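You operate a simulated robot arm through the tools that you are given. There is no shell and no other tool.

You are at the controls of a simulated robot arm. One attempt, no reset.

Task
Measure and save the disc on the platform, turn the platform a quarter, level it and repeat.
Fine: level means X and Y show 0.

Only the result counts: the job must be done as asked and must still hold three seconds after the hand-in. Knocking over, shifting, dropping, spilling or breaking anything else fails it.

Robot
A 6-joint arm with a two-finger parallel gripper, fixed in place. Base frame: the origin is on the floor under the middle of its stand, x ahead of it, y to its left, z up; the work surface is at about z = 0.91. Units: m, degrees, N and s.
With the tool pointing down near the work surface it reaches from about 0.3 to 0.66 m from the base axis. Its first joint turns from -115.0 to 115.0 degrees. Payload 3.43 kg.
The TCP is the grasp point between the finger pads, 0.034 m short of the fingertips. In the tool frame z runs along the fingers and y along their closing line. Largest opening 0.128 m; finger width 0.024, thickness 0.012; the body of the gripper, 0.048 by 0.13 m, starts 0.096 m behind the TCP.
Orientation is that of the tool frame in the base frame, as [roll, pitch, yaw] about the fixed x, y, z axes, in that order (R = Rz(yaw) Ry(pitch) Rx(roll)). With the fingers straight down and closing along the base's y, the tool's x points along the base's -x, its y along +y and its z along -z.

Tools
- The arm moves only by the tool play_rows. Its argument "series" is a list that holds one entry, the list of rows, each a list of 7 numbers: the turn, a rotation vector about the tool's x, y, z in degrees, then the shift along the tool's x, y, z in m, then the finger opening in m, from 0 to 0.128. In form: [[[rx, ry, rz, tx, ty, tz, hand], ...]]. A call has 1 to 20 rows; each row is the pose to reach, as a shift and turn from the pose commanded when the call began, along the tool's axes at that moment. Rows are played at 5 a second. More than 0.05 m and 8.6 degrees between two rows, or a gripper value outside its range, and nothing of the call is played. A pose out of reach is approached as far as the arm can. The call stops where the force on the tool passes 50 N (or 10 N more than at its start, if that is more) or the arm is blocked; 0.2 s more then pass. The fingers move at their own pace (about 0.153 m/s each) and stop on an object; they squeeze with about 34 N. The grip force told is the motor's: it shows also when the fingers shut on nothing. Time passes only in rows, and 0.2 s behind the last, so rows that repeat a pose let the fingers close. It gives the time, the measured TCP pose, the force on the tool (base axes), the opening and the grip force at its end, in the units of the frame above (readings bear some noise), with the torque about the TCP (base axes, N m) and any sound that the robot's microphone picked up, and new pictures: "views" is both (left out), scene, wrist or none.
- Cameras (640 x 400 px; columns grow to the right, rows downward): "scene" is fixed at [0.3998, -0.6497, 1.7553]; the picture's right is [0.99, 0.11, 0.00], its down [0.05, -0.50, -0.86] and it looks along [-0.09, 0.86, -0.50] (base axes); focal length 311 px, centre (320, 200). "wrist" rides on the gripper at [0.076, -0.011, -0.16] in the tool frame; the picture's right is [0.15, 0.99, 0.00], its down [-0.88, 0.13, -0.46] and it looks along [-0.45, 0.07, 0.89] (tool axes); focal length 234 px, centre (320, 200). There is no depth. A picture from a camera that has moved, and an enlarged one, comes with that camera's place and axes in the base frame and with its lens.
- lift_body(by): slides the trunk up (or, below 0, down) by that many m; the arm rides with it, the base frame stays. It gives what a move gives, with no picture.
- zoom(camera, box): a new picture of the part [left, top, right, bottom] of that camera's present view, enlarged. It takes no simulated time.
- sign_off(): hands the job in; it is judged then, once.

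Nothing tells you positions but the pictures and the camera data. Unless the task says otherwise, let go and move clear before handing in.

The tools are called after "Call:" as a command line: name --argument value ..., lists and objects as JSON in quotes. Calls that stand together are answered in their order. play_rows: Moves the arm, as the interface text tells. Its arguments: {"type":"object","properties":{"series":{"type":"array"},"views":{"type":"string","enum":["both","scene","wrist","none"]}},"required":["series"]} The other tools are called the same way: lift_body (by) moves the trunk up or down; zoom (camera, box) takes an enlarged picture of a part of a camera's view; sign_off () hands the job in.

At the start:

```text
t: 0.0
ee_pos: [0.2903, 0.2633, 1.3896]
tcp_rot: [-179.9, 0.1, -180.0]
force: [-0.2, 0.3, -0.1]
torque: [-0.02, 0.0, -0.03]
gripper_width: 0.1281
grasp_force: 0.0
trunk travel left (down, up): [-0.925, 0.065]
```

scene: 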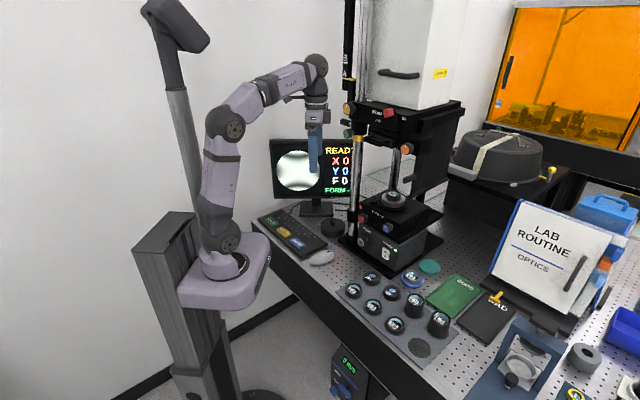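
wrist: 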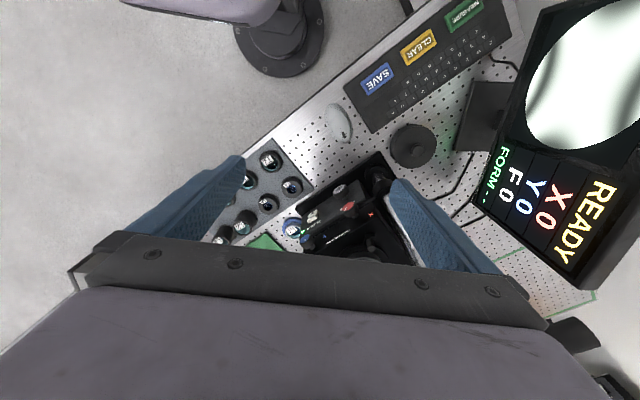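

I see an optics bench with an interferometer-like instrument, a screen that shows READY X0 Y0 F0, a keyboard with SAVE/CLEAR/MEASURE keys, and a disc on a platform. I'll zoom in to get details before moving.

Call:
zoom --camera "scene" --box '[330, 90, 470, 290]'

Call:
zoom --camera "scene" --box '[340, 170, 440, 270]'

Call:
zoom --camera "scene" --box '[240, 130, 370, 270]'

Call:
zoom --camera "wrist" --box '[220, 0, 520, 260]'

Call:
zoom --camera "scene" --box '[320, 240, 640, 400]'

```text
2.00 times, centred on (400, 190) of scene
camera zoom: at [0.3998, -0.6497, 1.7553], right [0.99, 0.11, 0.0], down [0.05, -0.5, -0.86], along [-0.09, 0.86, -0.5], focal length 622 px, centre (160, 220)
```

zoom: 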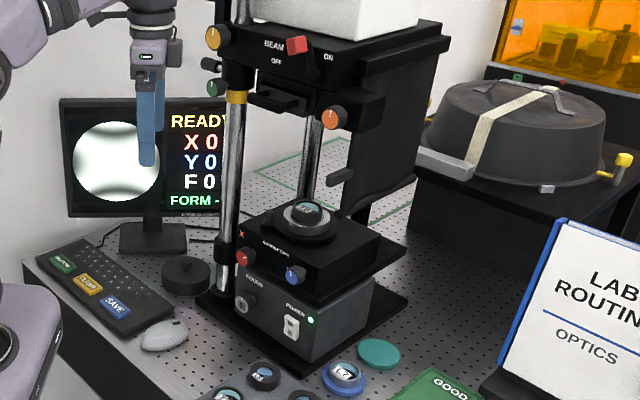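

```text
4.00 times, centred on (390, 220) of scene
camera zoom: at [0.3998, -0.6497, 1.7553], right [0.99, 0.11, 0.0], down [0.05, -0.5, -0.86], along [-0.09, 0.86, -0.5], focal length 1244 px, centre (40, 120)
```

zoom: 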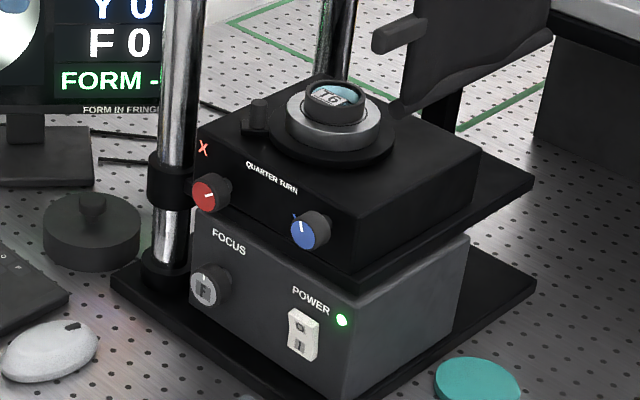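

```text
2.86 times, centred on (305, 200) of scene
camera zoom: at [0.3998, -0.6497, 1.7553], right [0.99, 0.11, 0.0], down [0.05, -0.5, -0.86], along [-0.09, 0.86, -0.5], focal length 889 px, centre (363, 200)
```

zoom: 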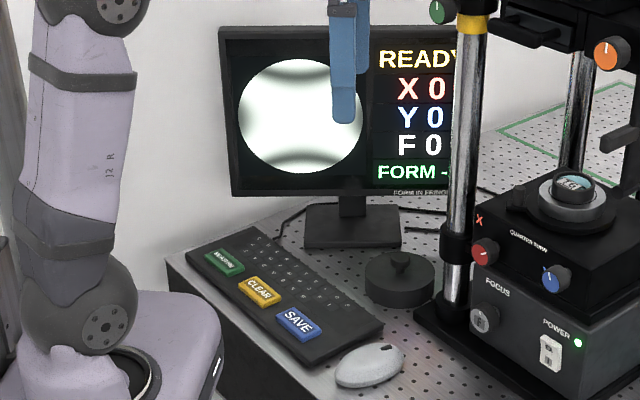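

```text
1.54 times, centred on (370, 130) of wrist
camera zoom: at [0.2132, 0.2522, 1.5493], right [-0.15, 0.99, 0.0], down [0.88, 0.13, 0.46], along [0.45, 0.07, -0.89], focal length 360 px, centre (243, 308)
```

zoom: 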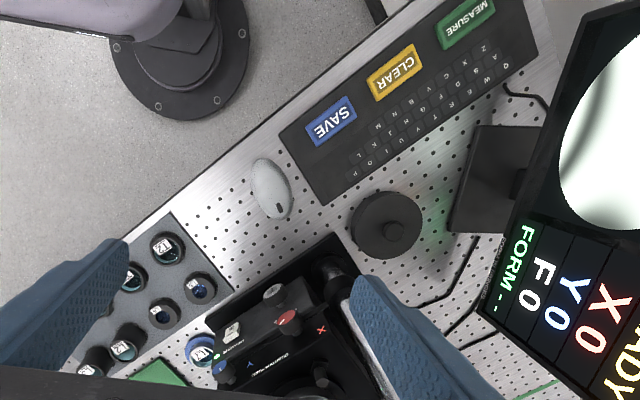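

```text
2.00 times, centred on (480, 320) of scene
camera zoom: at [0.3998, -0.6497, 1.7553], right [0.99, 0.11, 0.0], down [0.05, -0.5, -0.86], along [-0.09, 0.86, -0.5], focal length 622 px, centre (0, -40)
```

zoom: 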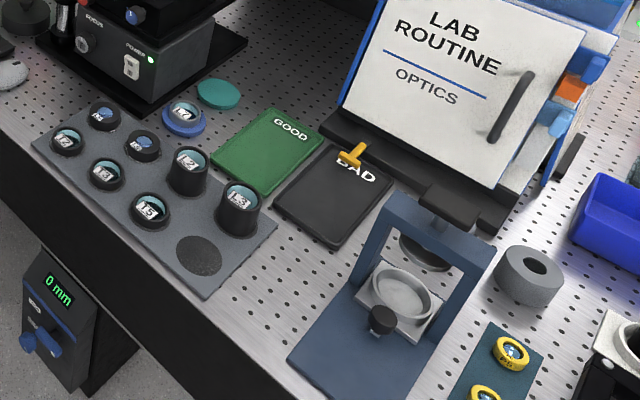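

The MEASURE key looks to be near (0.046, 0.537), SAVE near (0.19, 0.388), and the instrument with its red X knob, blue Y knob and quarter-turn platform is near (0.5, 0.35). I'll start by moving with closed fingers to above the MEASURE key.

Call:
play_rows --series '[[[0, 0, -3.75, 0.0204, 0.0228, 0.0283, 0.128], [0, 0, -7.5, 0.0408, 0.0457, 0.0566, 0.1], [0, 0, -11.25, 0.0612, 0.0685, 0.0849, 0.06], [0, 0, -15, 0.0815, 0.0913, 0.1132, 0.03], [0, 0, -18.75, 0.1019, 0.1142, 0.1415, 0.0], [0, 0, -22.5, 0.1223, 0.137, 0.1698, 0.0], [0, 0, -26.25, 0.1427, 0.1598, 0.1981, 0.0], [0, 0, -30, 0.1631, 0.1827, 0.2264, 0.0], [0, 0, -33.75, 0.1835, 0.2055, 0.2547, 0.0], [0, 0, -37.5, 0.2038, 0.2283, 0.283, 0.0], [0, 0, -41.25, 0.2242, 0.2512, 0.3113, 0.0], [0, 0, -45, 0.2446, 0.274, 0.3396, 0.0], [0, 0, -45, 0.2446, 0.274, 0.3396, 0.0], [0, 0, -45, 0.2446, 0.274, 0.3396, 0.0]]]'

```text
t: 3.0
ee_pos: [0.0492, 0.5385, 1.0515]
tcp_rot: [-180.0, 0.0, -135.1]
force: [0.7, 0.1, -0.2]
torque: [0.0, 0.0, 0.02]
gripper_width: 0.0
grasp_force: 33.2
trunk travel left (down, up): [-0.925, 0.065]
camera wrist: at [0.0011, 0.4767, 1.2109], right [-0.8, 0.6, 0.0], down [0.53, 0.72, 0.46], along [0.27, 0.37, -0.89], focal length 234 px, centre (320, 200)
```

scene: 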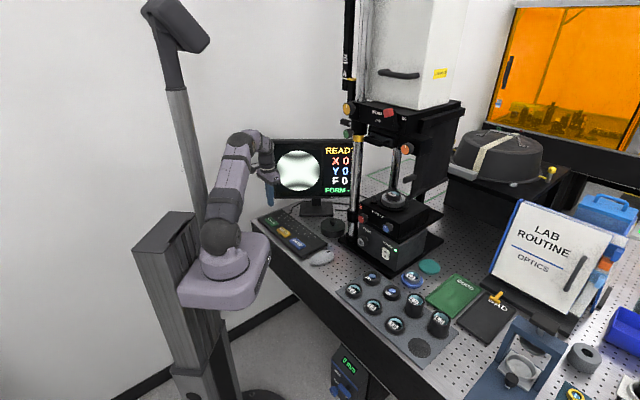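
wrist: 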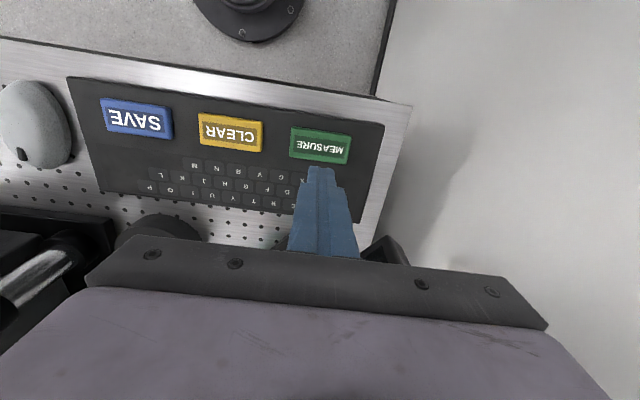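

The fingers are just above the MEASURE key, which I place at (0.042, 0.533). I'll shift about 6 mm toward the base and lower slowly to find contact.

Call:
play_rows --series '[[[0, 0, 0, 0.006, 0, 0.02, 0], [0, 0, 0, 0.006, 0, 0.04, 0], [0, 0, 0, 0.006, 0, 0.055, 0], [0, 0, 0, 0.006, 0, 0.062, 0], [0, 0, 0, 0.006, 0, 0.066, 0], [0, 0, 0, 0.006, 0, 0.07, 0], [0, 0, 0, 0.006, 0, 0.07, 0]]]'

```text
t: 4.6
ee_pos: [0.0423, 0.5308, 0.9804]
tcp_rot: [-180.0, -0.1, -135.0]
force: [0.3, -0.5, 0.2]
torque: [-0.01, -0.04, 0.0]
gripper_width: 0.0
grasp_force: 33.2
trunk travel left (down, up): [-0.925, 0.065]
camera wrist: at [-0.0053, 0.4707, 1.1396], right [-0.8, 0.6, 0.0], down [0.53, 0.71, 0.46], along [0.27, 0.37, -0.89], focal length 234 px, centre (320, 200)
```

scene: 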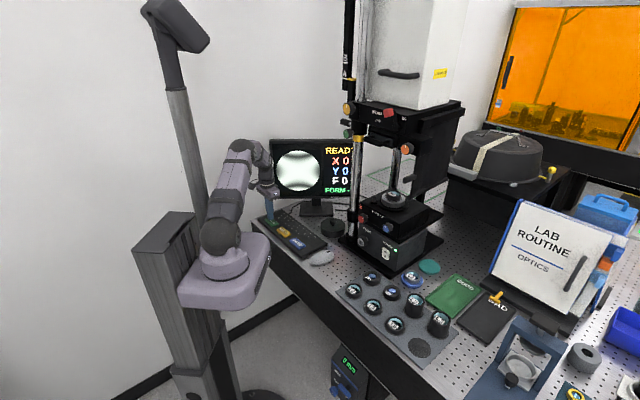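
wrist: 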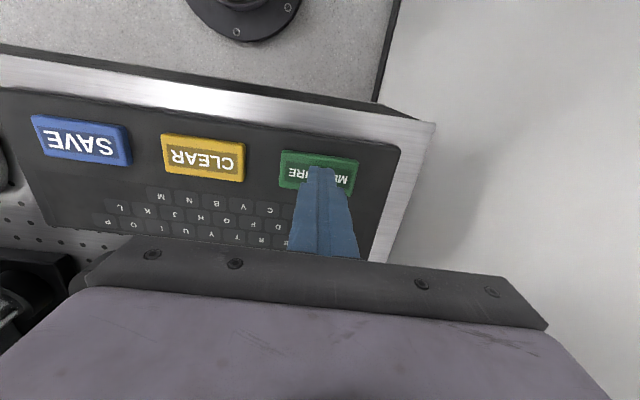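

No contact yet; the fingertips are centred over MEASURE at about z = 0.946. I'll continue down in small steps.

Call:
play_rows --series '[[[0, 0, 0, 0, 0, 0.003, 0], [0, 0, 0, 0, 0, 0.006, 0], [0, 0, 0, 0, 0, 0.008, 0], [0, 0, 0, 0, 0, 0.01, 0]]]' --views "scene"

```text
t: 5.6
ee_pos: [0.0419, 0.5326, 0.9703]
tcp_rot: [180.0, 0.0, -134.9]
force: [0.3, -0.1, 0.5]
torque: [-0.01, -0.02, 0.03]
gripper_width: 0.0001
grasp_force: 32.9
trunk travel left (down, up): [-0.925, 0.065]
```

scene: 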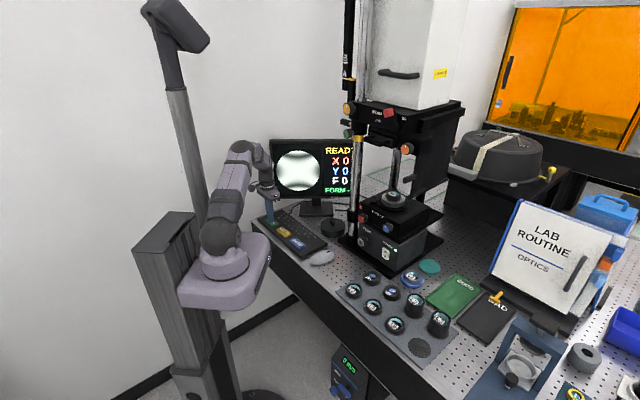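

Still no contact at fingertip height of about 0.936. I'll continue down in 1–2 mm steps.

Call:
play_rows --series '[[[0, 0, 0, 0, 0, 0.002, 0], [0, 0, 0, 0, 0, 0.004, 0], [0, 0, 0, 0, 0, 0.005, 0], [0, 0, 0, 0, 0, 0.006, 0]]]' --views "scene"

```text
t: 6.6
ee_pos: [0.0426, 0.5324, 0.9644]
tcp_rot: [179.9, 0.1, -134.9]
force: [-1.2, -1.5, 4.6]
torque: [-0.03, 0.08, 0.01]
gripper_width: 0.0
grasp_force: 33.3
trunk travel left (down, up): [-0.925, 0.065]
heard: click
```

scene: 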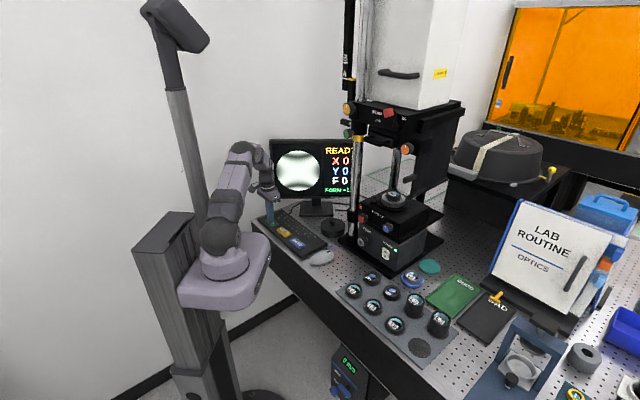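

A click was heard at about 5 N. I'll zoom in on the screen to see whether the measurement registered.

Call:
zoom --camera "scene" --box '[265, 130, 365, 210]'

```text
5.00 times, centred on (315, 170) of scene
camera zoom: at [0.3998, -0.6497, 1.7553], right [0.99, 0.11, 0.0], down [0.05, -0.5, -0.86], along [-0.09, 0.86, -0.5], focal length 1555 px, centre (345, 350)
```

zoom: 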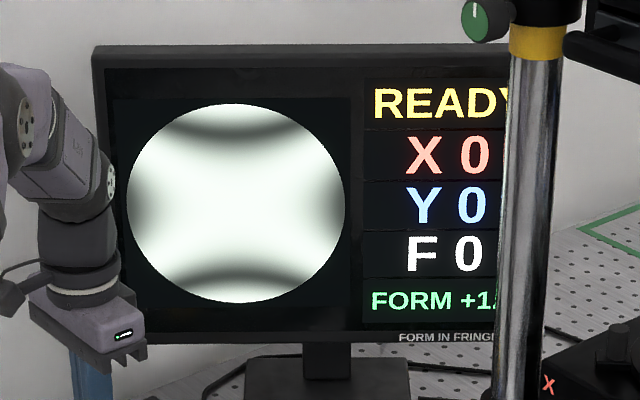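

The screen now shows FORM +1.x, so the measurement registered. I'll lift and move along the keyboard to SAVE.

Call:
play_rows --series '[[[0, 0, 0, 0, 0, -0.02, 0], [0, 0, 0, 0, 0, -0.05, 0], [0, 0, 0, 0, -0.045, -0.05, 0], [0, 0, 0, 0, -0.09, -0.05, 0], [0, 0, 0, 0, -0.13, -0.05, 0], [0, 0, 0, 0, -0.17, -0.05, 0], [0, 0, 0, 0, -0.206, -0.05, 0], [0, 0, 0, 0, -0.206, -0.03, 0], [0, 0, 0, 0, -0.206, -0.015, 0], [0, 0, 0, 0, -0.206, -0.015, 0]]]'

```text
t: 8.8
ee_pos: [0.1866, 0.3878, 0.9793]
tcp_rot: [-180.0, -0.1, -135.1]
force: [0.4, -0.5, 0.1]
torque: [-0.01, -0.06, -0.03]
gripper_width: 0.0
grasp_force: 33.4
trunk travel left (down, up): [-0.925, 0.065]
camera wrist: at [0.1391, 0.3266, 1.1385], right [-0.8, 0.6, 0.0], down [0.53, 0.71, 0.46], along [0.27, 0.37, -0.89], focal length 234 px, centre (320, 200)
```

scene: 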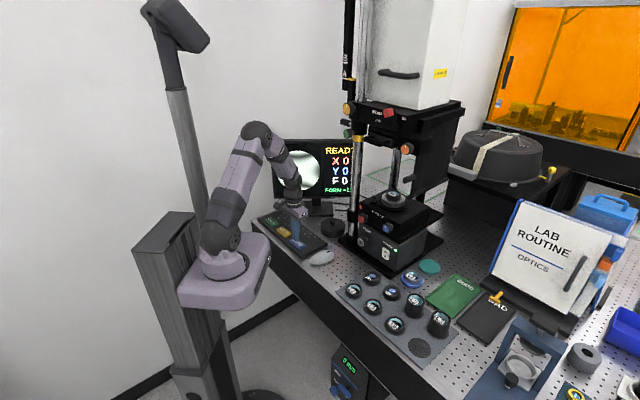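
wrist: 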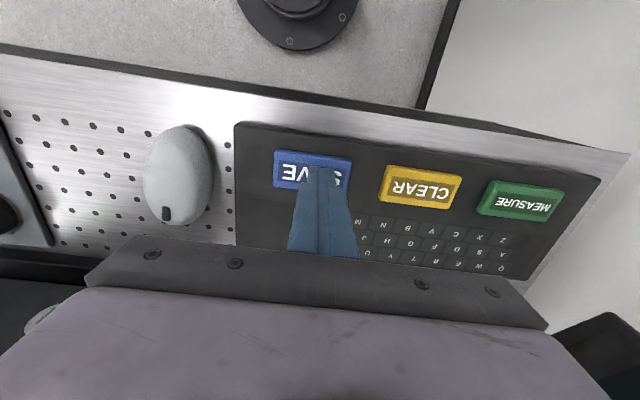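

The fingertips are over SAVE at nearly the same height as before the press. I'll press it down the same way.

Call:
play_rows --series '[[[0, 0, 0, 0, -0.004, 0.004, 0], [0, 0, 0, 0, -0.004, 0.008, 0], [0, 0, 0, 0, -0.004, 0.01, 0], [0, 0, 0, 0, -0.004, 0.012, 0], [0, 0, 0, 0, -0.004, 0.014, 0], [0, 0, 0, 0, -0.004, 0.015, 0]]]' --views "scene"

Call:
zoom --camera "scene" --box '[265, 130, 365, 210]'

```text
t: 10.2
ee_pos: [0.1909, 0.3852, 0.9635]
tcp_rot: [-180.0, 0.1, -135.0]
force: [-1.9, -1.8, 5.5]
torque: [-0.03, 0.06, 0.01]
gripper_width: 0.0001
grasp_force: 32.9
trunk travel left (down, up): [-0.925, 0.065]
heard: click
```

scene: 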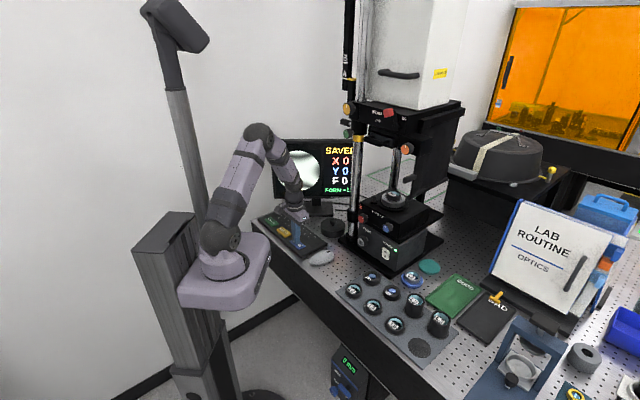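

```text
5.00 times, centred on (315, 170) of scene
camera zoom: at [0.3998, -0.6497, 1.7553], right [0.99, 0.11, 0.0], down [0.05, -0.5, -0.86], along [-0.09, 0.86, -0.5], focal length 1555 px, centre (345, 350)
```

zoom: 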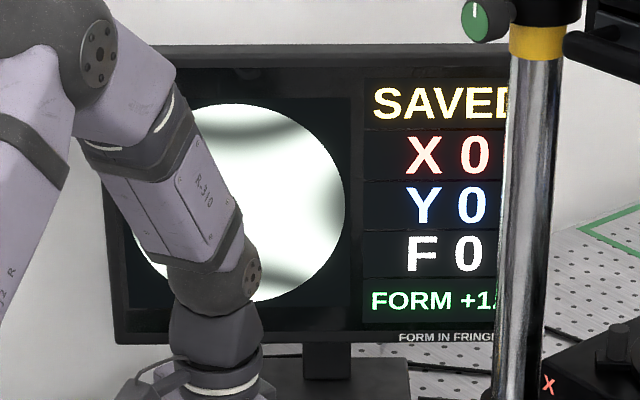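

The screen shows SAVED, so the first part is done. Next I'll rise clear and tilt the tool so the wrist camera can look closely at the platform and the knobs.

Call:
play_rows --series '[[[0, 0, 0, 0, 0.0, -0.03, 0], [0, 0, 0, 0, 0.0, -0.07, 0], [0, 0, 0, 0, 0, -0.115, 0], [0, 0, 0, 0, 0, -0.16, 0], [0, 0, 0, 0, 0, -0.205, 0], [0, 0, 0, 0, 0, -0.25, 0], [0, -5, 0, 0.002, -0.03, -0.28, 0], [0, -12, 0, 0.004, -0.06, -0.29, 0], [0, -18, 0, 0.006, -0.1, -0.3, 0], [0, -24, 0, 0.008, -0.14, -0.3, 0], [0, -30, 0, 0.01, -0.166, -0.3, 0], [0, -30, 0, 0.01, -0.166, -0.3, 0]]]'

```text
t: 12.8
ee_pos: [0.3078, 0.2705, 1.2657]
tcp_rot: [179.9, 30.0, -135.1]
force: [0.1, -0.6, 0.0]
torque: [0.01, -0.02, -0.02]
gripper_width: 0.0
grasp_force: 33.1
out of reach, approached as far as the arm can: row 11, 12
trunk travel left (down, up): [-0.925, 0.065]
camera wrist: at [0.2113, 0.1599, 1.3646], right [-0.79, 0.61, -0.07], down [0.29, 0.47, 0.83], along [0.54, 0.64, -0.55], focal length 234 px, centre (320, 200)
```

scene: 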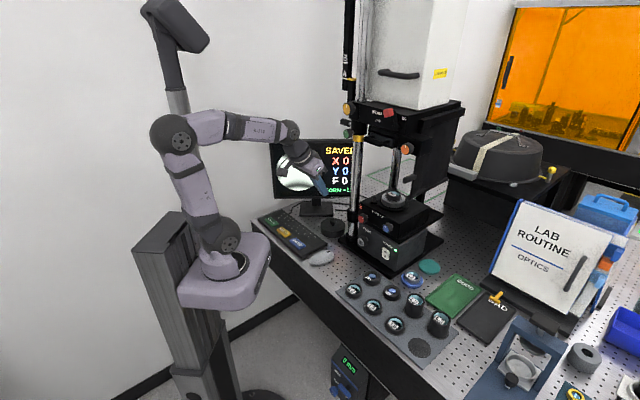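
wrist: 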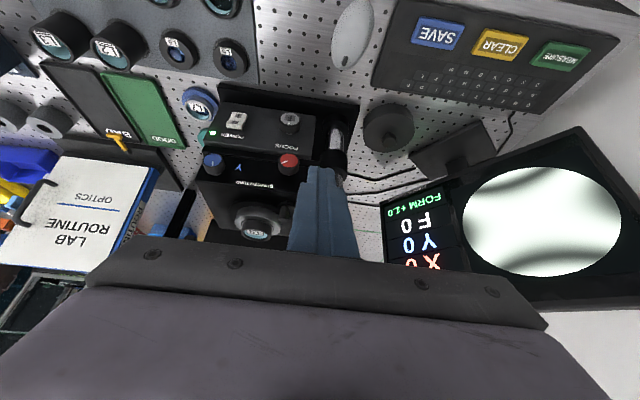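

I can see the instrument upside-down from above: focus knob, power switch, red and blue knobs and the platform ring. I'll zoom in on it.

Call:
zoom --camera "wrist" --box '[170, 70, 370, 250]'

Call:
zoom --camera "wrist" --box '[190, 140, 310, 250]'

Call:
zoom --camera "scene" --box '[355, 175, 435, 245]'

Call:
zoom --camera "scene" --box '[330, 80, 450, 190]'

```text
2.22 times, centred on (270, 160) of wrist
camera zoom: at [0.2113, 0.1599, 1.3646], right [-0.79, 0.61, -0.07], down [0.29, 0.47, 0.83], along [0.54, 0.64, -0.55], focal length 520 px, centre (431, 289)
```

zoom: 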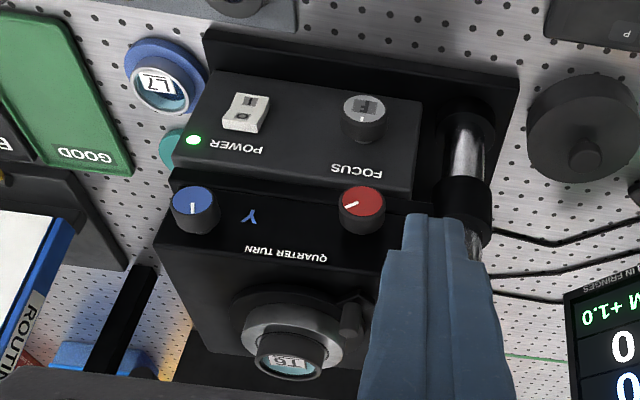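

```text
3.64 times, centred on (250, 195) of wrist
camera zoom: at [0.2113, 0.1599, 1.3646], right [-0.79, 0.61, -0.07], down [0.29, 0.47, 0.83], along [0.54, 0.64, -0.55], focal length 852 px, centre (574, 218)
```

zoom: 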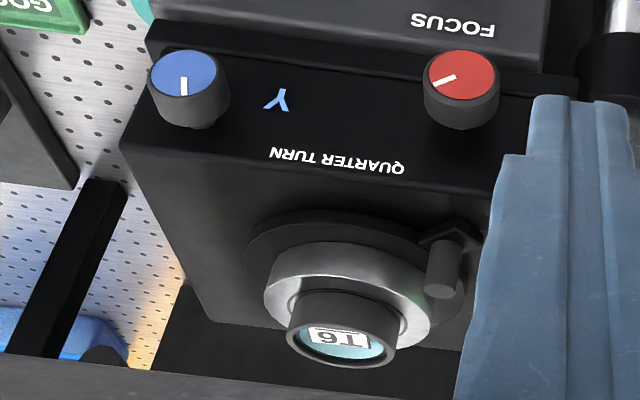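

```text
5.71 times, centred on (395, 210) of scene
camera zoom: at [0.3998, -0.6497, 1.7553], right [0.99, 0.11, 0.0], down [0.05, -0.5, -0.86], along [-0.09, 0.86, -0.5], focal length 1777 px, centre (-109, 143)
```

zoom: 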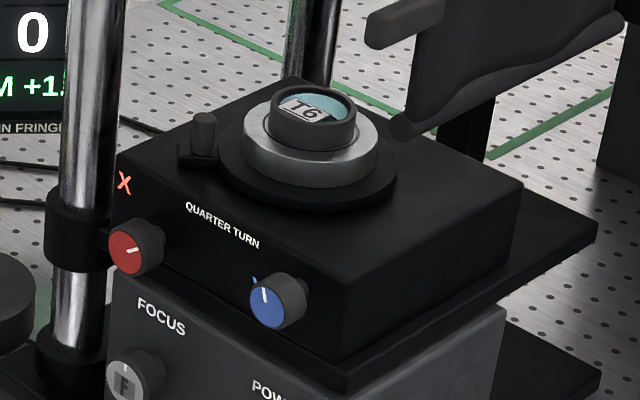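

```text
3.64 times, centred on (390, 135) of scene
camera zoom: at [0.3998, -0.6497, 1.7553], right [0.99, 0.11, 0.0], down [0.05, -0.5, -0.86], along [-0.09, 0.86, -0.5], focal length 1131 px, centre (66, 436)
```

zoom: 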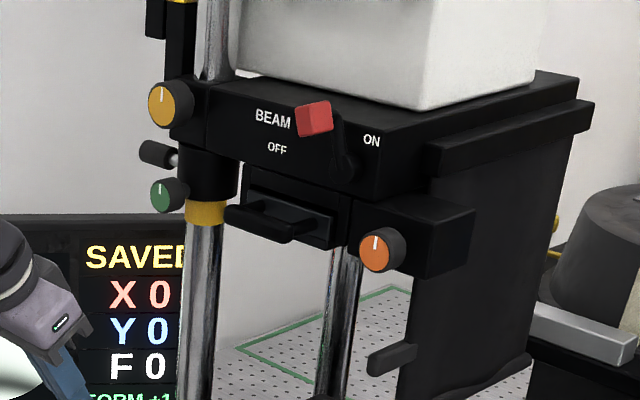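

The peg of the quarter-turn platform is at about (0.50, 0.415, 1.166), at the front-left of the platform centre (0.571, 0.409). The knobs are on the front face. I'll bring the tool toward horizontal in front of the box, staying clear of it, to see if that posture is reachable.

Call:
play_rows --series '[[[0, 0, 0, -0.02, -0.008, 0.04, 0], [0, -4, 0, -0.045, -0.017, 0.08, 0], [0, -11, 0, -0.0692, -0.0269, 0.115, 0], [0, -18, 0, -0.0692, -0.0269, 0.126, 0], [0, -25, 0, -0.0692, -0.0269, 0.126, 0], [0, -32, 0, -0.0692, -0.0269, 0.126, 0], [0, -39, 0, -0.0692, -0.0269, 0.126, 0], [0, -46, 0, -0.0692, -0.0269, 0.126, 0], [0, -53, 0, -0.0692, -0.0269, 0.126, 0], [0, -60, 0, -0.0692, -0.0269, 0.126, 0], [0, -60, 0, -0.0692, -0.0269, 0.126, 0]]]'

```text
t: 15.2
ee_pos: [0.4139, 0.3367, 1.1882]
tcp_rot: [0.3, 89.8, 45.2]
force: [-0.4, -0.8, 0.0]
torque: [-0.02, 0.03, -0.02]
gripper_width: 0.0
grasp_force: 32.9
out of reach, approached as far as the arm can: row 4, 5
trunk travel left (down, up): [-0.925, 0.065]
camera wrist: at [0.3076, 0.217, 1.112], right [-0.7, 0.7, -0.15], down [-0.42, -0.23, 0.88], along [0.58, 0.68, 0.45], focal length 234 px, centre (320, 200)
```

scene: 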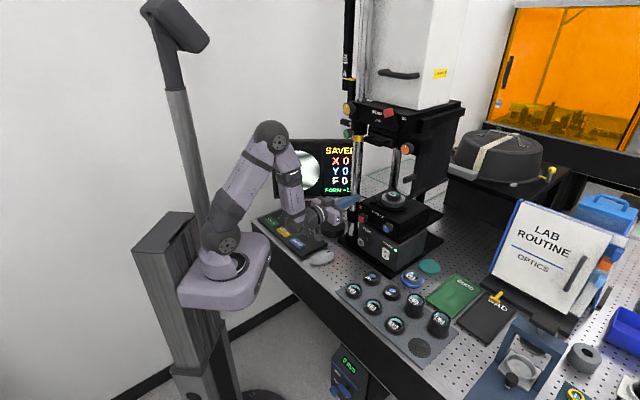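
wrist: 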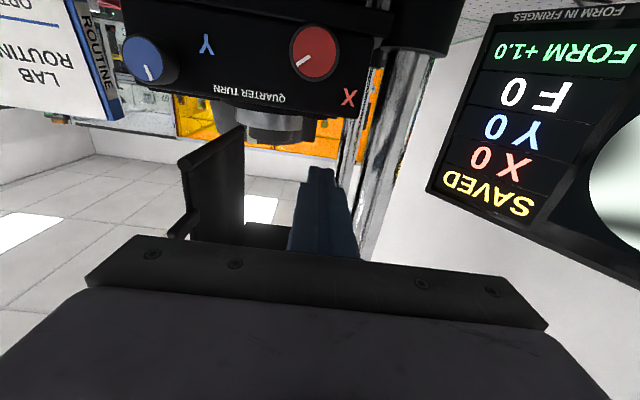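

The horizontal posture works, and the wrist view shows the knobs and the whole screen (upside-down). I'll zoom in to refine the positions of the knobs and the peg.

Call:
zoom --camera "wrist" --box '[110, 0, 390, 175]'

Call:
zoom --camera "scene" --box '[300, 170, 430, 250]'

```text
2.29 times, centred on (250, 88) of wrist
camera zoom: at [0.3076, 0.217, 1.112], right [-0.7, 0.7, -0.15], down [-0.42, -0.23, 0.88], along [0.58, 0.68, 0.45], focal length 535 px, centre (480, 457)
```

zoom: 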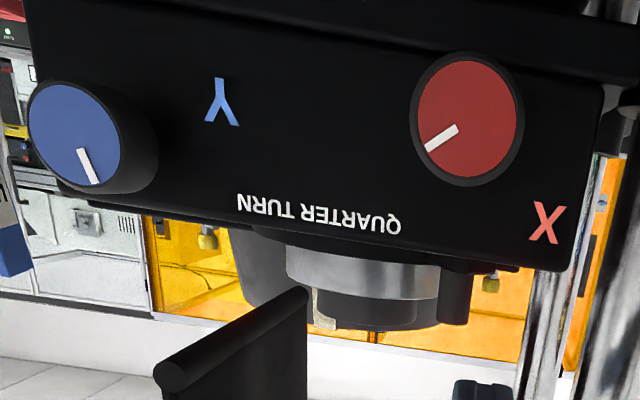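

```text
4.92 times, centred on (365, 210) of scene
camera zoom: at [0.3998, -0.6497, 1.7553], right [0.99, 0.11, 0.0], down [0.05, -0.5, -0.86], along [-0.09, 0.86, -0.5], focal length 1531 px, centre (98, 151)
```

zoom: 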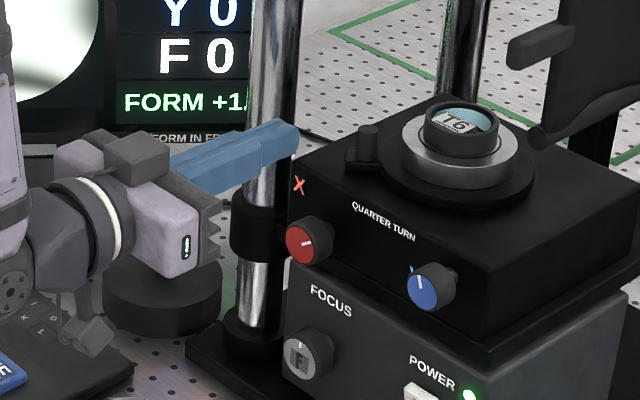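

The screen and the knobs are readable from here. The peg top is at about (0.501, 0.41, 1.17), about 0.11 m ahead of and 1 cm to the right of the tool. I'll open the fingers and move part of the way so they line up to straddle the peg.

Call:
play_rows --series '[[[0, 0, 0, 0, 0, 0, 0.05], [0, 0, 0, 0.01, -0.005, 0, 0.05], [0, 0, 0, 0.02, -0.0101, 0.01, 0.05], [0, 0, 0, 0.026, -0.0101, 0.03, 0.05], [0, 0, 0, 0.026, -0.0101, 0.05, 0.05], [0, 0, 0, 0.026, -0.0101, 0.05, 0.05]]]'

Call:
zoom --camera "scene" --box '[340, 175, 420, 225]'

Call:
zoom --camera "wrist" --box '[220, 60, 420, 260]'

```text
t: 16.6
ee_pos: [0.4569, 0.3655, 1.1617]
tcp_rot: [-8.1, 89.9, 36.9]
force: [0.6, 0.1, 0.4]
torque: [-0.02, 0.01, 0.0]
gripper_width: 0.0497
grasp_force: 0.1
trunk travel left (down, up): [-0.925, 0.065]
camera wrist: at [0.3498, 0.2455, 1.0871], right [-0.7, 0.7, -0.15], down [-0.41, -0.23, 0.88], along [0.58, 0.68, 0.45], focal length 234 px, centre (320, 200)
```

scene: 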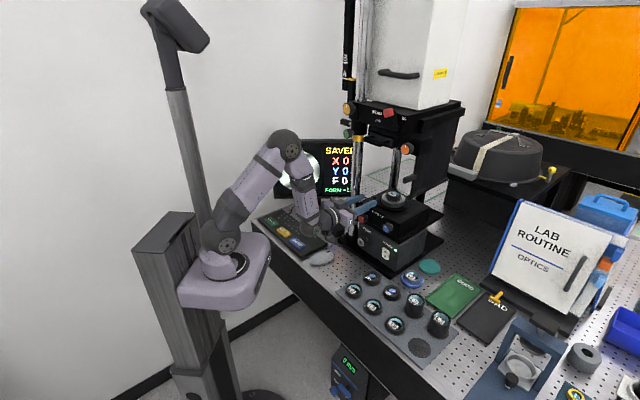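
wrist: 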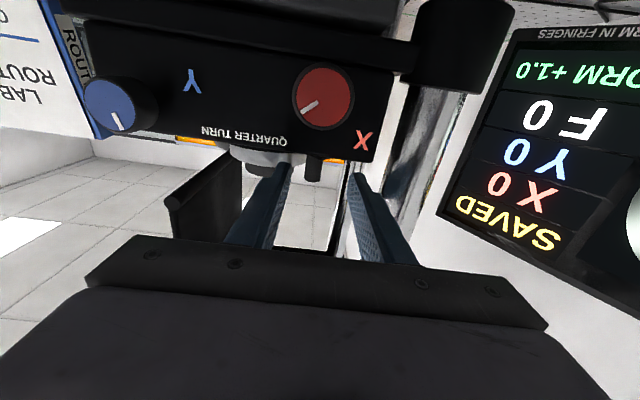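

```text
8.00 times, centred on (380, 200) of scene
camera zoom: at [0.3998, -0.6497, 1.7553], right [0.99, 0.11, 0.0], down [0.05, -0.5, -0.86], along [-0.09, 0.86, -0.5], focal length 2488 px, centre (-160, 200)
```

zoom: 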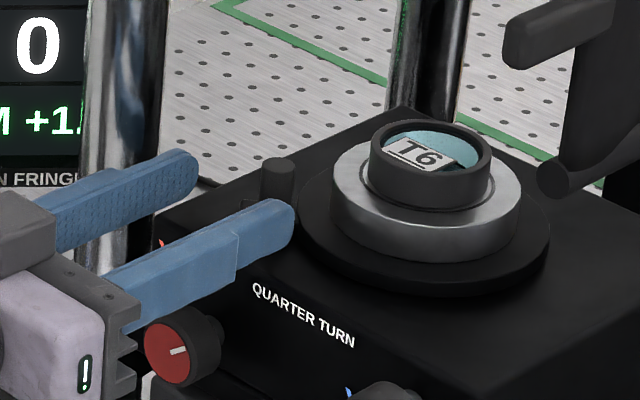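

```text
2.00 times, centred on (320, 160) of wrist
camera zoom: at [0.3498, 0.2455, 1.0871], right [-0.7, 0.7, -0.15], down [-0.41, -0.23, 0.88], along [0.58, 0.68, 0.45], focal length 468 px, centre (320, 280)
```

zoom: 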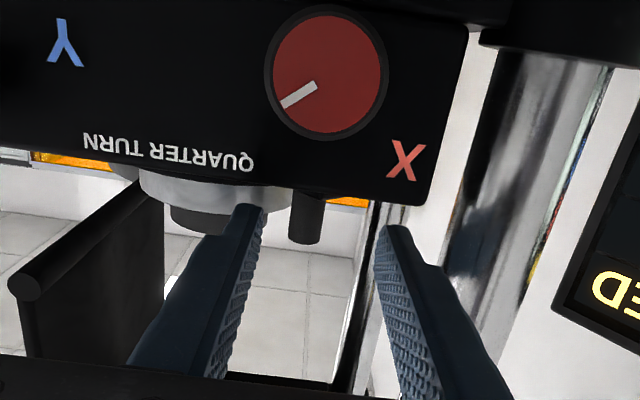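

The peg sits nearly centred between the fingers, about 3 mm to the right. I'll narrow the opening to 0.03 and slide in just far enough that the fingertips straddle the peg without touching the steel ring.

Call:
play_rows --series '[[[0, 0, 0, 0, -0.003, 0, 0.03], [0, 0, 0, 0, -0.003, 0.01, 0.03], [0, 0, 0, 0, -0.003, 0.02, 0.03], [0, 0, 0, 0, -0.003, 0.028, 0.03], [0, 0, 0, 0, -0.003, 0.033, 0.03], [0, 0, 0, 0, -0.003, 0.033, 0.03]]]'

Call:
zoom --camera "scene" --box '[340, 175, 420, 225]'

Call:
zoom --camera "wrist" --box '[220, 60, 420, 260]'

```text
t: 18.0
ee_pos: [0.4836, 0.3868, 1.1616]
tcp_rot: [-3.0, 89.9, 42.0]
force: [-1.3, 0.0, 0.5]
torque: [-0.03, -0.01, 0.01]
gripper_width: 0.0303
grasp_force: 0.1
trunk travel left (down, up): [-0.925, 0.065]
camera wrist: at [0.3767, 0.2669, 1.0864], right [-0.7, 0.7, -0.15], down [-0.41, -0.23, 0.88], along [0.58, 0.68, 0.45], focal length 234 px, centre (320, 200)
```

scene: 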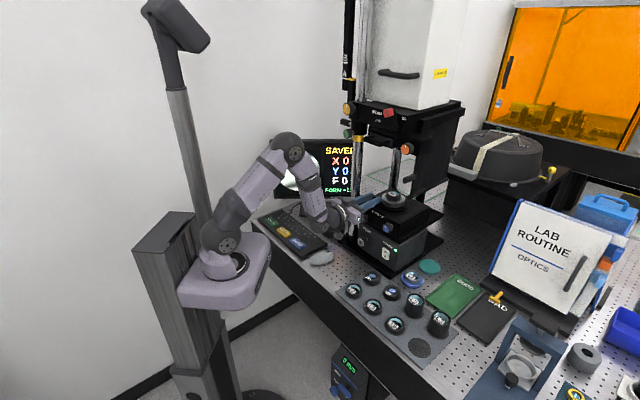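
wrist: 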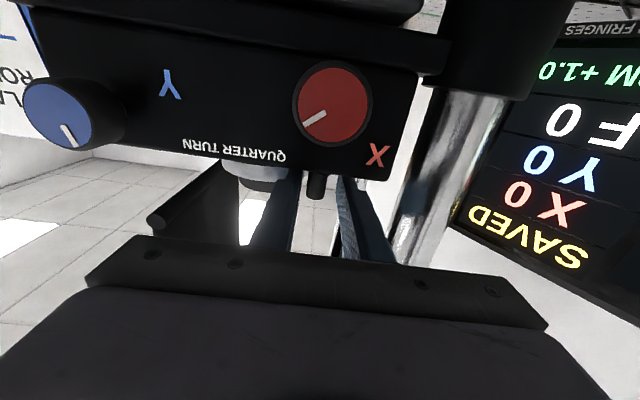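

```text
8.00 times, centred on (380, 200) of scene
camera zoom: at [0.3998, -0.6497, 1.7553], right [0.99, 0.11, 0.0], down [0.05, -0.5, -0.86], along [-0.09, 0.86, -0.5], focal length 2488 px, centre (-160, 200)
```

zoom: 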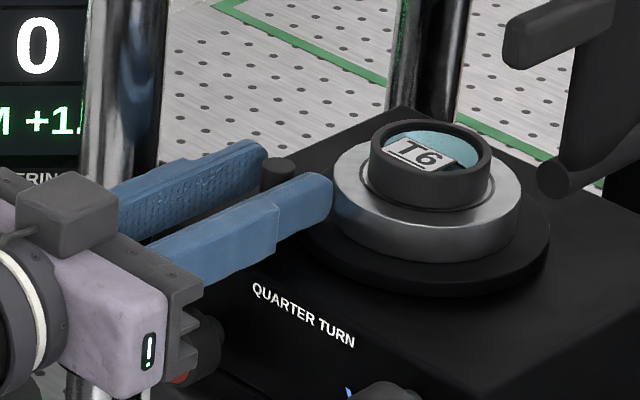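

```text
2.00 times, centred on (320, 160) of wrist
camera zoom: at [0.3767, 0.2669, 1.0864], right [-0.7, 0.7, -0.15], down [-0.41, -0.23, 0.88], along [0.58, 0.68, 0.45], focal length 468 px, centre (320, 280)
```

zoom: 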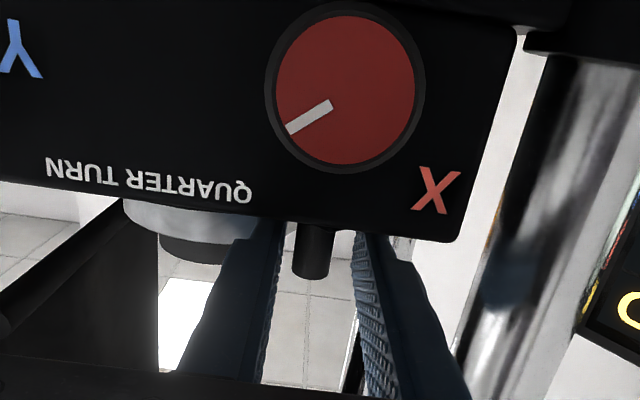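

The peg is between the fingers. I'll now push it around the platform centre along an arc toward the front-right, starting with the first 30 degrees with the fingers loosely around it.

Call:
play_rows --series '[[[0, 0, 0, 0, 0, 0.002, 0.024], [0, 0, 0, 0, 0, 0.002, 0.024], [0, 0, 0, 0, -0.0049, -0.002, 0.024], [0, 0, 0, 0, -0.0097, -0.0058, 0.024], [0, 0, 0, 0, -0.0152, -0.009, 0.024], [0, 0, 0, 0, -0.0207, -0.0117, 0.024], [0, 0, 0, 0, -0.0266, -0.0137, 0.024], [0, 0, 0, 0, -0.0325, -0.0157, 0.024], [0, 0, 0, 0, -0.0325, -0.0157, 0.024]]]'

Call:
zoom --camera "scene" --box '[340, 175, 420, 225]'

Call:
zoom --camera "wrist" --box '[220, 60, 420, 260]'

```text
t: 20.0
ee_pos: [0.4956, 0.355, 1.161]
tcp_rot: [-41.9, 89.9, 2.8]
force: [0.9, 0.3, -0.1]
torque: [0.0, 0.01, -0.01]
gripper_width: 0.0241
grasp_force: 0.0
trunk travel left (down, up): [-0.925, 0.065]
camera wrist: at [0.3883, 0.2334, 1.0865], right [-0.7, 0.7, -0.15], down [-0.41, -0.23, 0.88], along [0.58, 0.68, 0.45], focal length 234 px, centre (320, 200)
```

scene: 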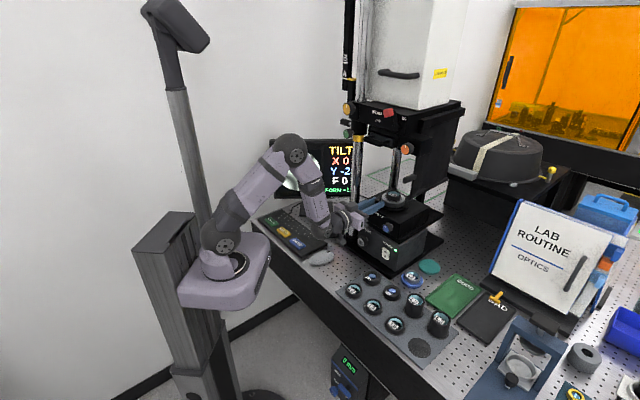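
wrist: 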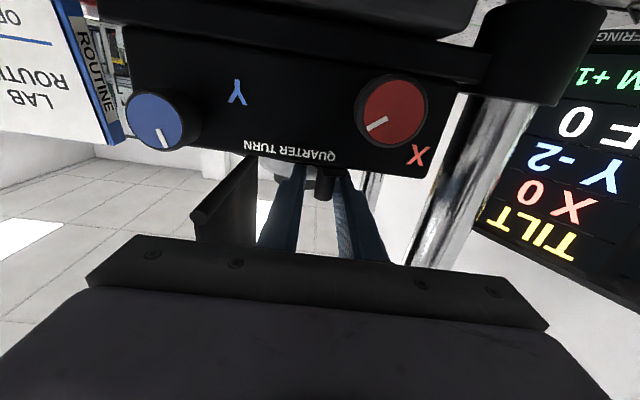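

```text
8.00 times, centred on (380, 200) of scene
camera zoom: at [0.3998, -0.6497, 1.7553], right [0.99, 0.11, 0.0], down [0.05, -0.5, -0.86], along [-0.09, 0.86, -0.5], focal length 2488 px, centre (-160, 200)
```

zoom: 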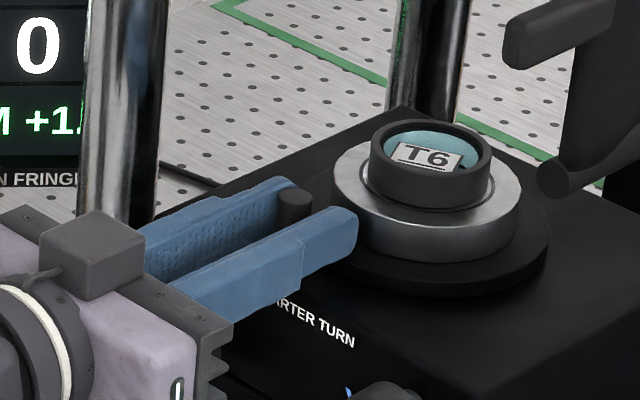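

```text
2.00 times, centred on (320, 160) of wrist
camera zoom: at [0.3883, 0.2334, 1.0865], right [-0.7, 0.7, -0.15], down [-0.41, -0.23, 0.88], along [0.58, 0.68, 0.45], focal length 468 px, centre (320, 280)
```

zoom: 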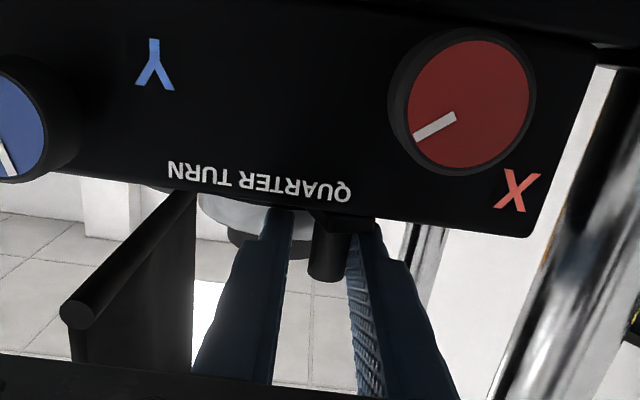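

The platform is turning with the peg, and the screen reads TILT with Y −2. I'll continue the arc to about 75 degrees and then check.

Call:
play_rows --series '[[[0, 0, 0, 0, -0.0062, -0.001, 0.024], [0, 0, 0, 0, -0.0123, -0.0019, 0.024], [0, 0, 0, 0, -0.0186, -0.0018, 0.024], [0, 0, 0, 0, -0.0248, -0.0016, 0.024], [0, 0, 0, 0, -0.0309, -0.0004, 0.024], [0, 0, 0, 0, -0.037, 0.0009, 0.024], [0, 0, 0, 0, -0.0428, 0.0031, 0.024], [0, 0, 0, 0, -0.0486, 0.0054, 0.024], [0, 0, 0, 0, -0.054, 0.0086, 0.024], [0, 0, 0, 0, -0.054, 0.0086, 0.024]]]'

Call:
zoom --camera "scene" --box '[340, 175, 420, 225]'

Call:
zoom --camera "wrist" --box '[220, 60, 420, 260]'

```text
t: 22.2
ee_pos: [0.5382, 0.3197, 1.1614]
tcp_rot: [-11.3, 89.9, 33.6]
force: [-1.6, 0.6, 3.3]
torque: [0.1, -0.01, 0.04]
gripper_width: 0.0242
grasp_force: 0.8
trunk travel left (down, up): [-0.925, 0.065]
camera wrist: at [0.4322, 0.2002, 1.0859], right [-0.7, 0.7, -0.15], down [-0.42, -0.23, 0.88], along [0.58, 0.68, 0.45], focal length 234 px, centre (320, 200)
```

scene: 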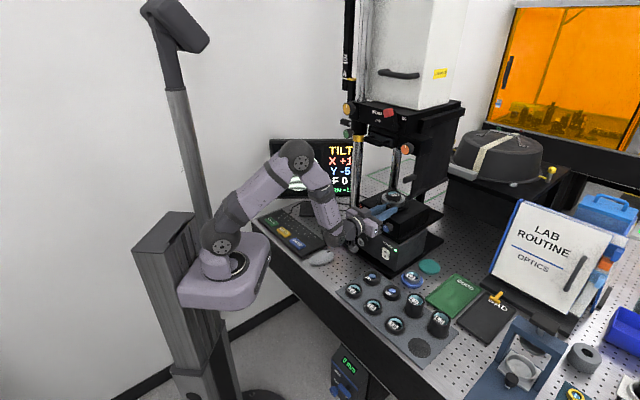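
wrist: 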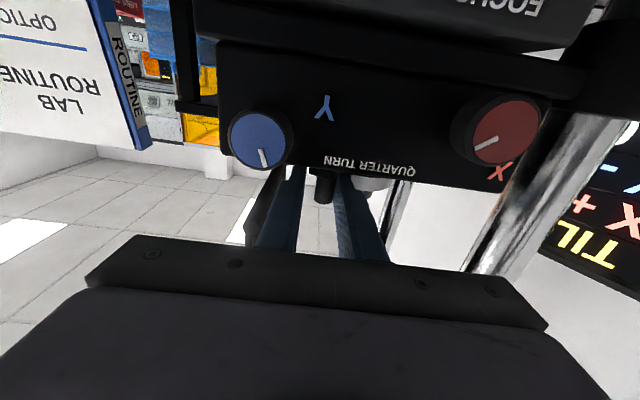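

```text
8.00 times, centred on (380, 200) of scene
camera zoom: at [0.3998, -0.6497, 1.7553], right [0.99, 0.11, 0.0], down [0.05, -0.5, -0.86], along [-0.09, 0.86, -0.5], focal length 2488 px, centre (-160, 200)
```

zoom: 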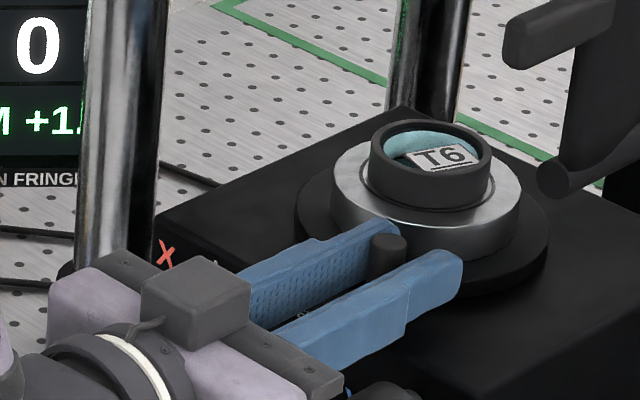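

```text
2.00 times, centred on (320, 160) of wrist
camera zoom: at [0.4322, 0.2002, 1.0859], right [-0.7, 0.7, -0.15], down [-0.42, -0.23, 0.88], along [0.58, 0.68, 0.45], focal length 468 px, centre (320, 280)
```

zoom: 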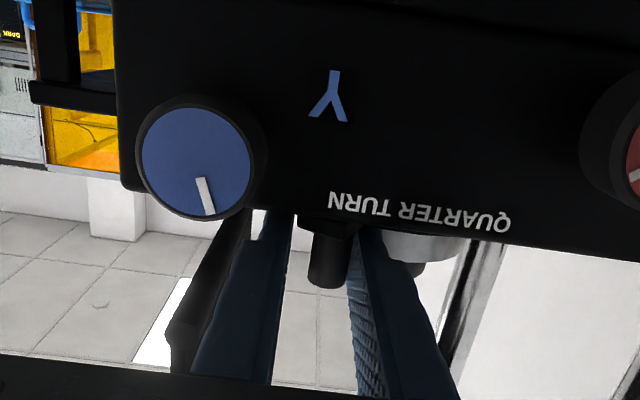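

The peg has gone through about 70 degrees. I'll continue gently to a commanded 88 degrees, watching for a stop or a click.

Call:
play_rows --series '[[[0, 0, 0, 0, -0.0027, 0.0017, 0.024], [0, 0, 0, 0, -0.0053, 0.0034, 0.024], [0, 0, 0, 0, -0.0077, 0.0053, 0.024], [0, 0, 0, 0, -0.01, 0.0073, 0.024], [0, 0, 0, 0, -0.0128, 0.0099, 0.024], [0, 0, 0, 0, -0.0128, 0.0099, 0.024]]]'

Call:
zoom --camera "scene" --box '[340, 175, 420, 225]'

Call:
zoom --camera "scene" --box '[265, 130, 365, 210]'

Call:
zoom --camera "wrist" --box '[220, 60, 420, 260]'

```text
t: 23.6
ee_pos: [0.5546, 0.3171, 1.1617]
tcp_rot: [141.4, 89.9, -173.6]
force: [-0.2, -5.8, -0.5]
torque: [-0.03, -0.03, -0.11]
gripper_width: 0.0217
grasp_force: 0.1
trunk travel left (down, up): [-0.925, 0.065]
camera wrist: at [0.4481, 0.1968, 1.0866], right [-0.7, 0.7, -0.15], down [-0.41, -0.23, 0.88], along [0.58, 0.68, 0.45], focal length 234 px, centre (320, 200)
```

scene: 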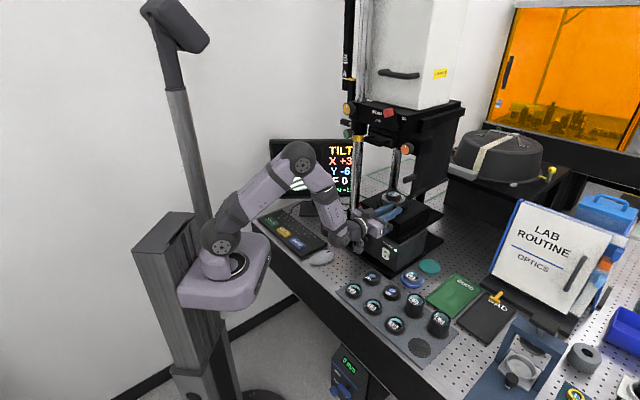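
wrist: 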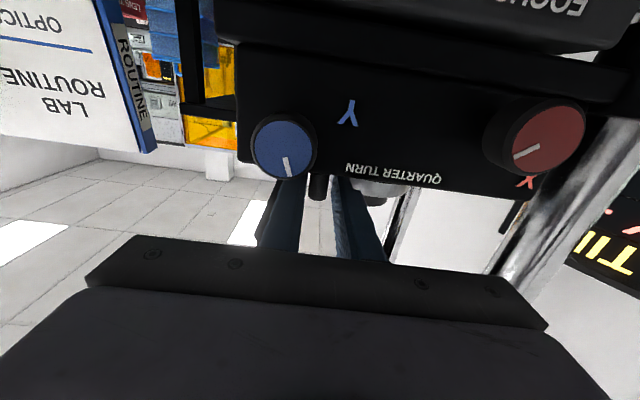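

```text
8.00 times, centred on (380, 200) of scene
camera zoom: at [0.3998, -0.6497, 1.7553], right [0.99, 0.11, 0.0], down [0.05, -0.5, -0.86], along [-0.09, 0.86, -0.5], focal length 2488 px, centre (-160, 200)
```

zoom: 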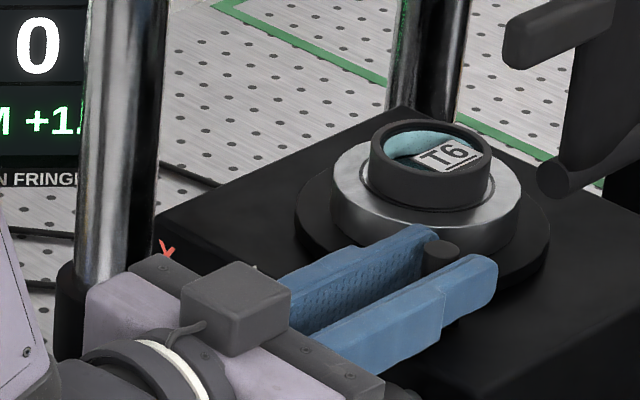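

```text
5.00 times, centred on (315, 170) of scene
camera zoom: at [0.3998, -0.6497, 1.7553], right [0.99, 0.11, 0.0], down [0.05, -0.5, -0.86], along [-0.09, 0.86, -0.5], focal length 1555 px, centre (345, 350)
```

zoom: 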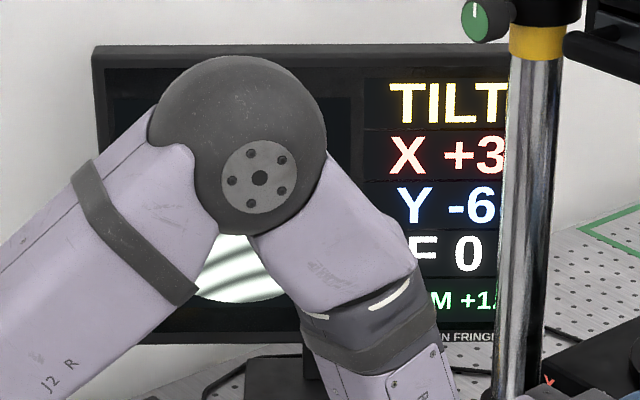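

```text
2.00 times, centred on (320, 160) of wrist
camera zoom: at [0.4481, 0.1968, 1.0866], right [-0.7, 0.7, -0.15], down [-0.41, -0.23, 0.88], along [0.58, 0.68, 0.45], focal length 468 px, centre (320, 280)
```

zoom: 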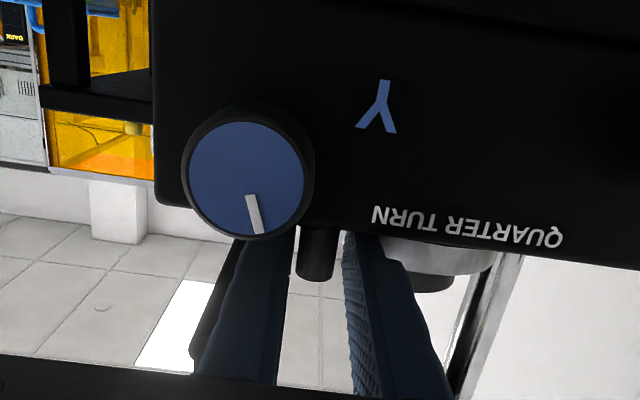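

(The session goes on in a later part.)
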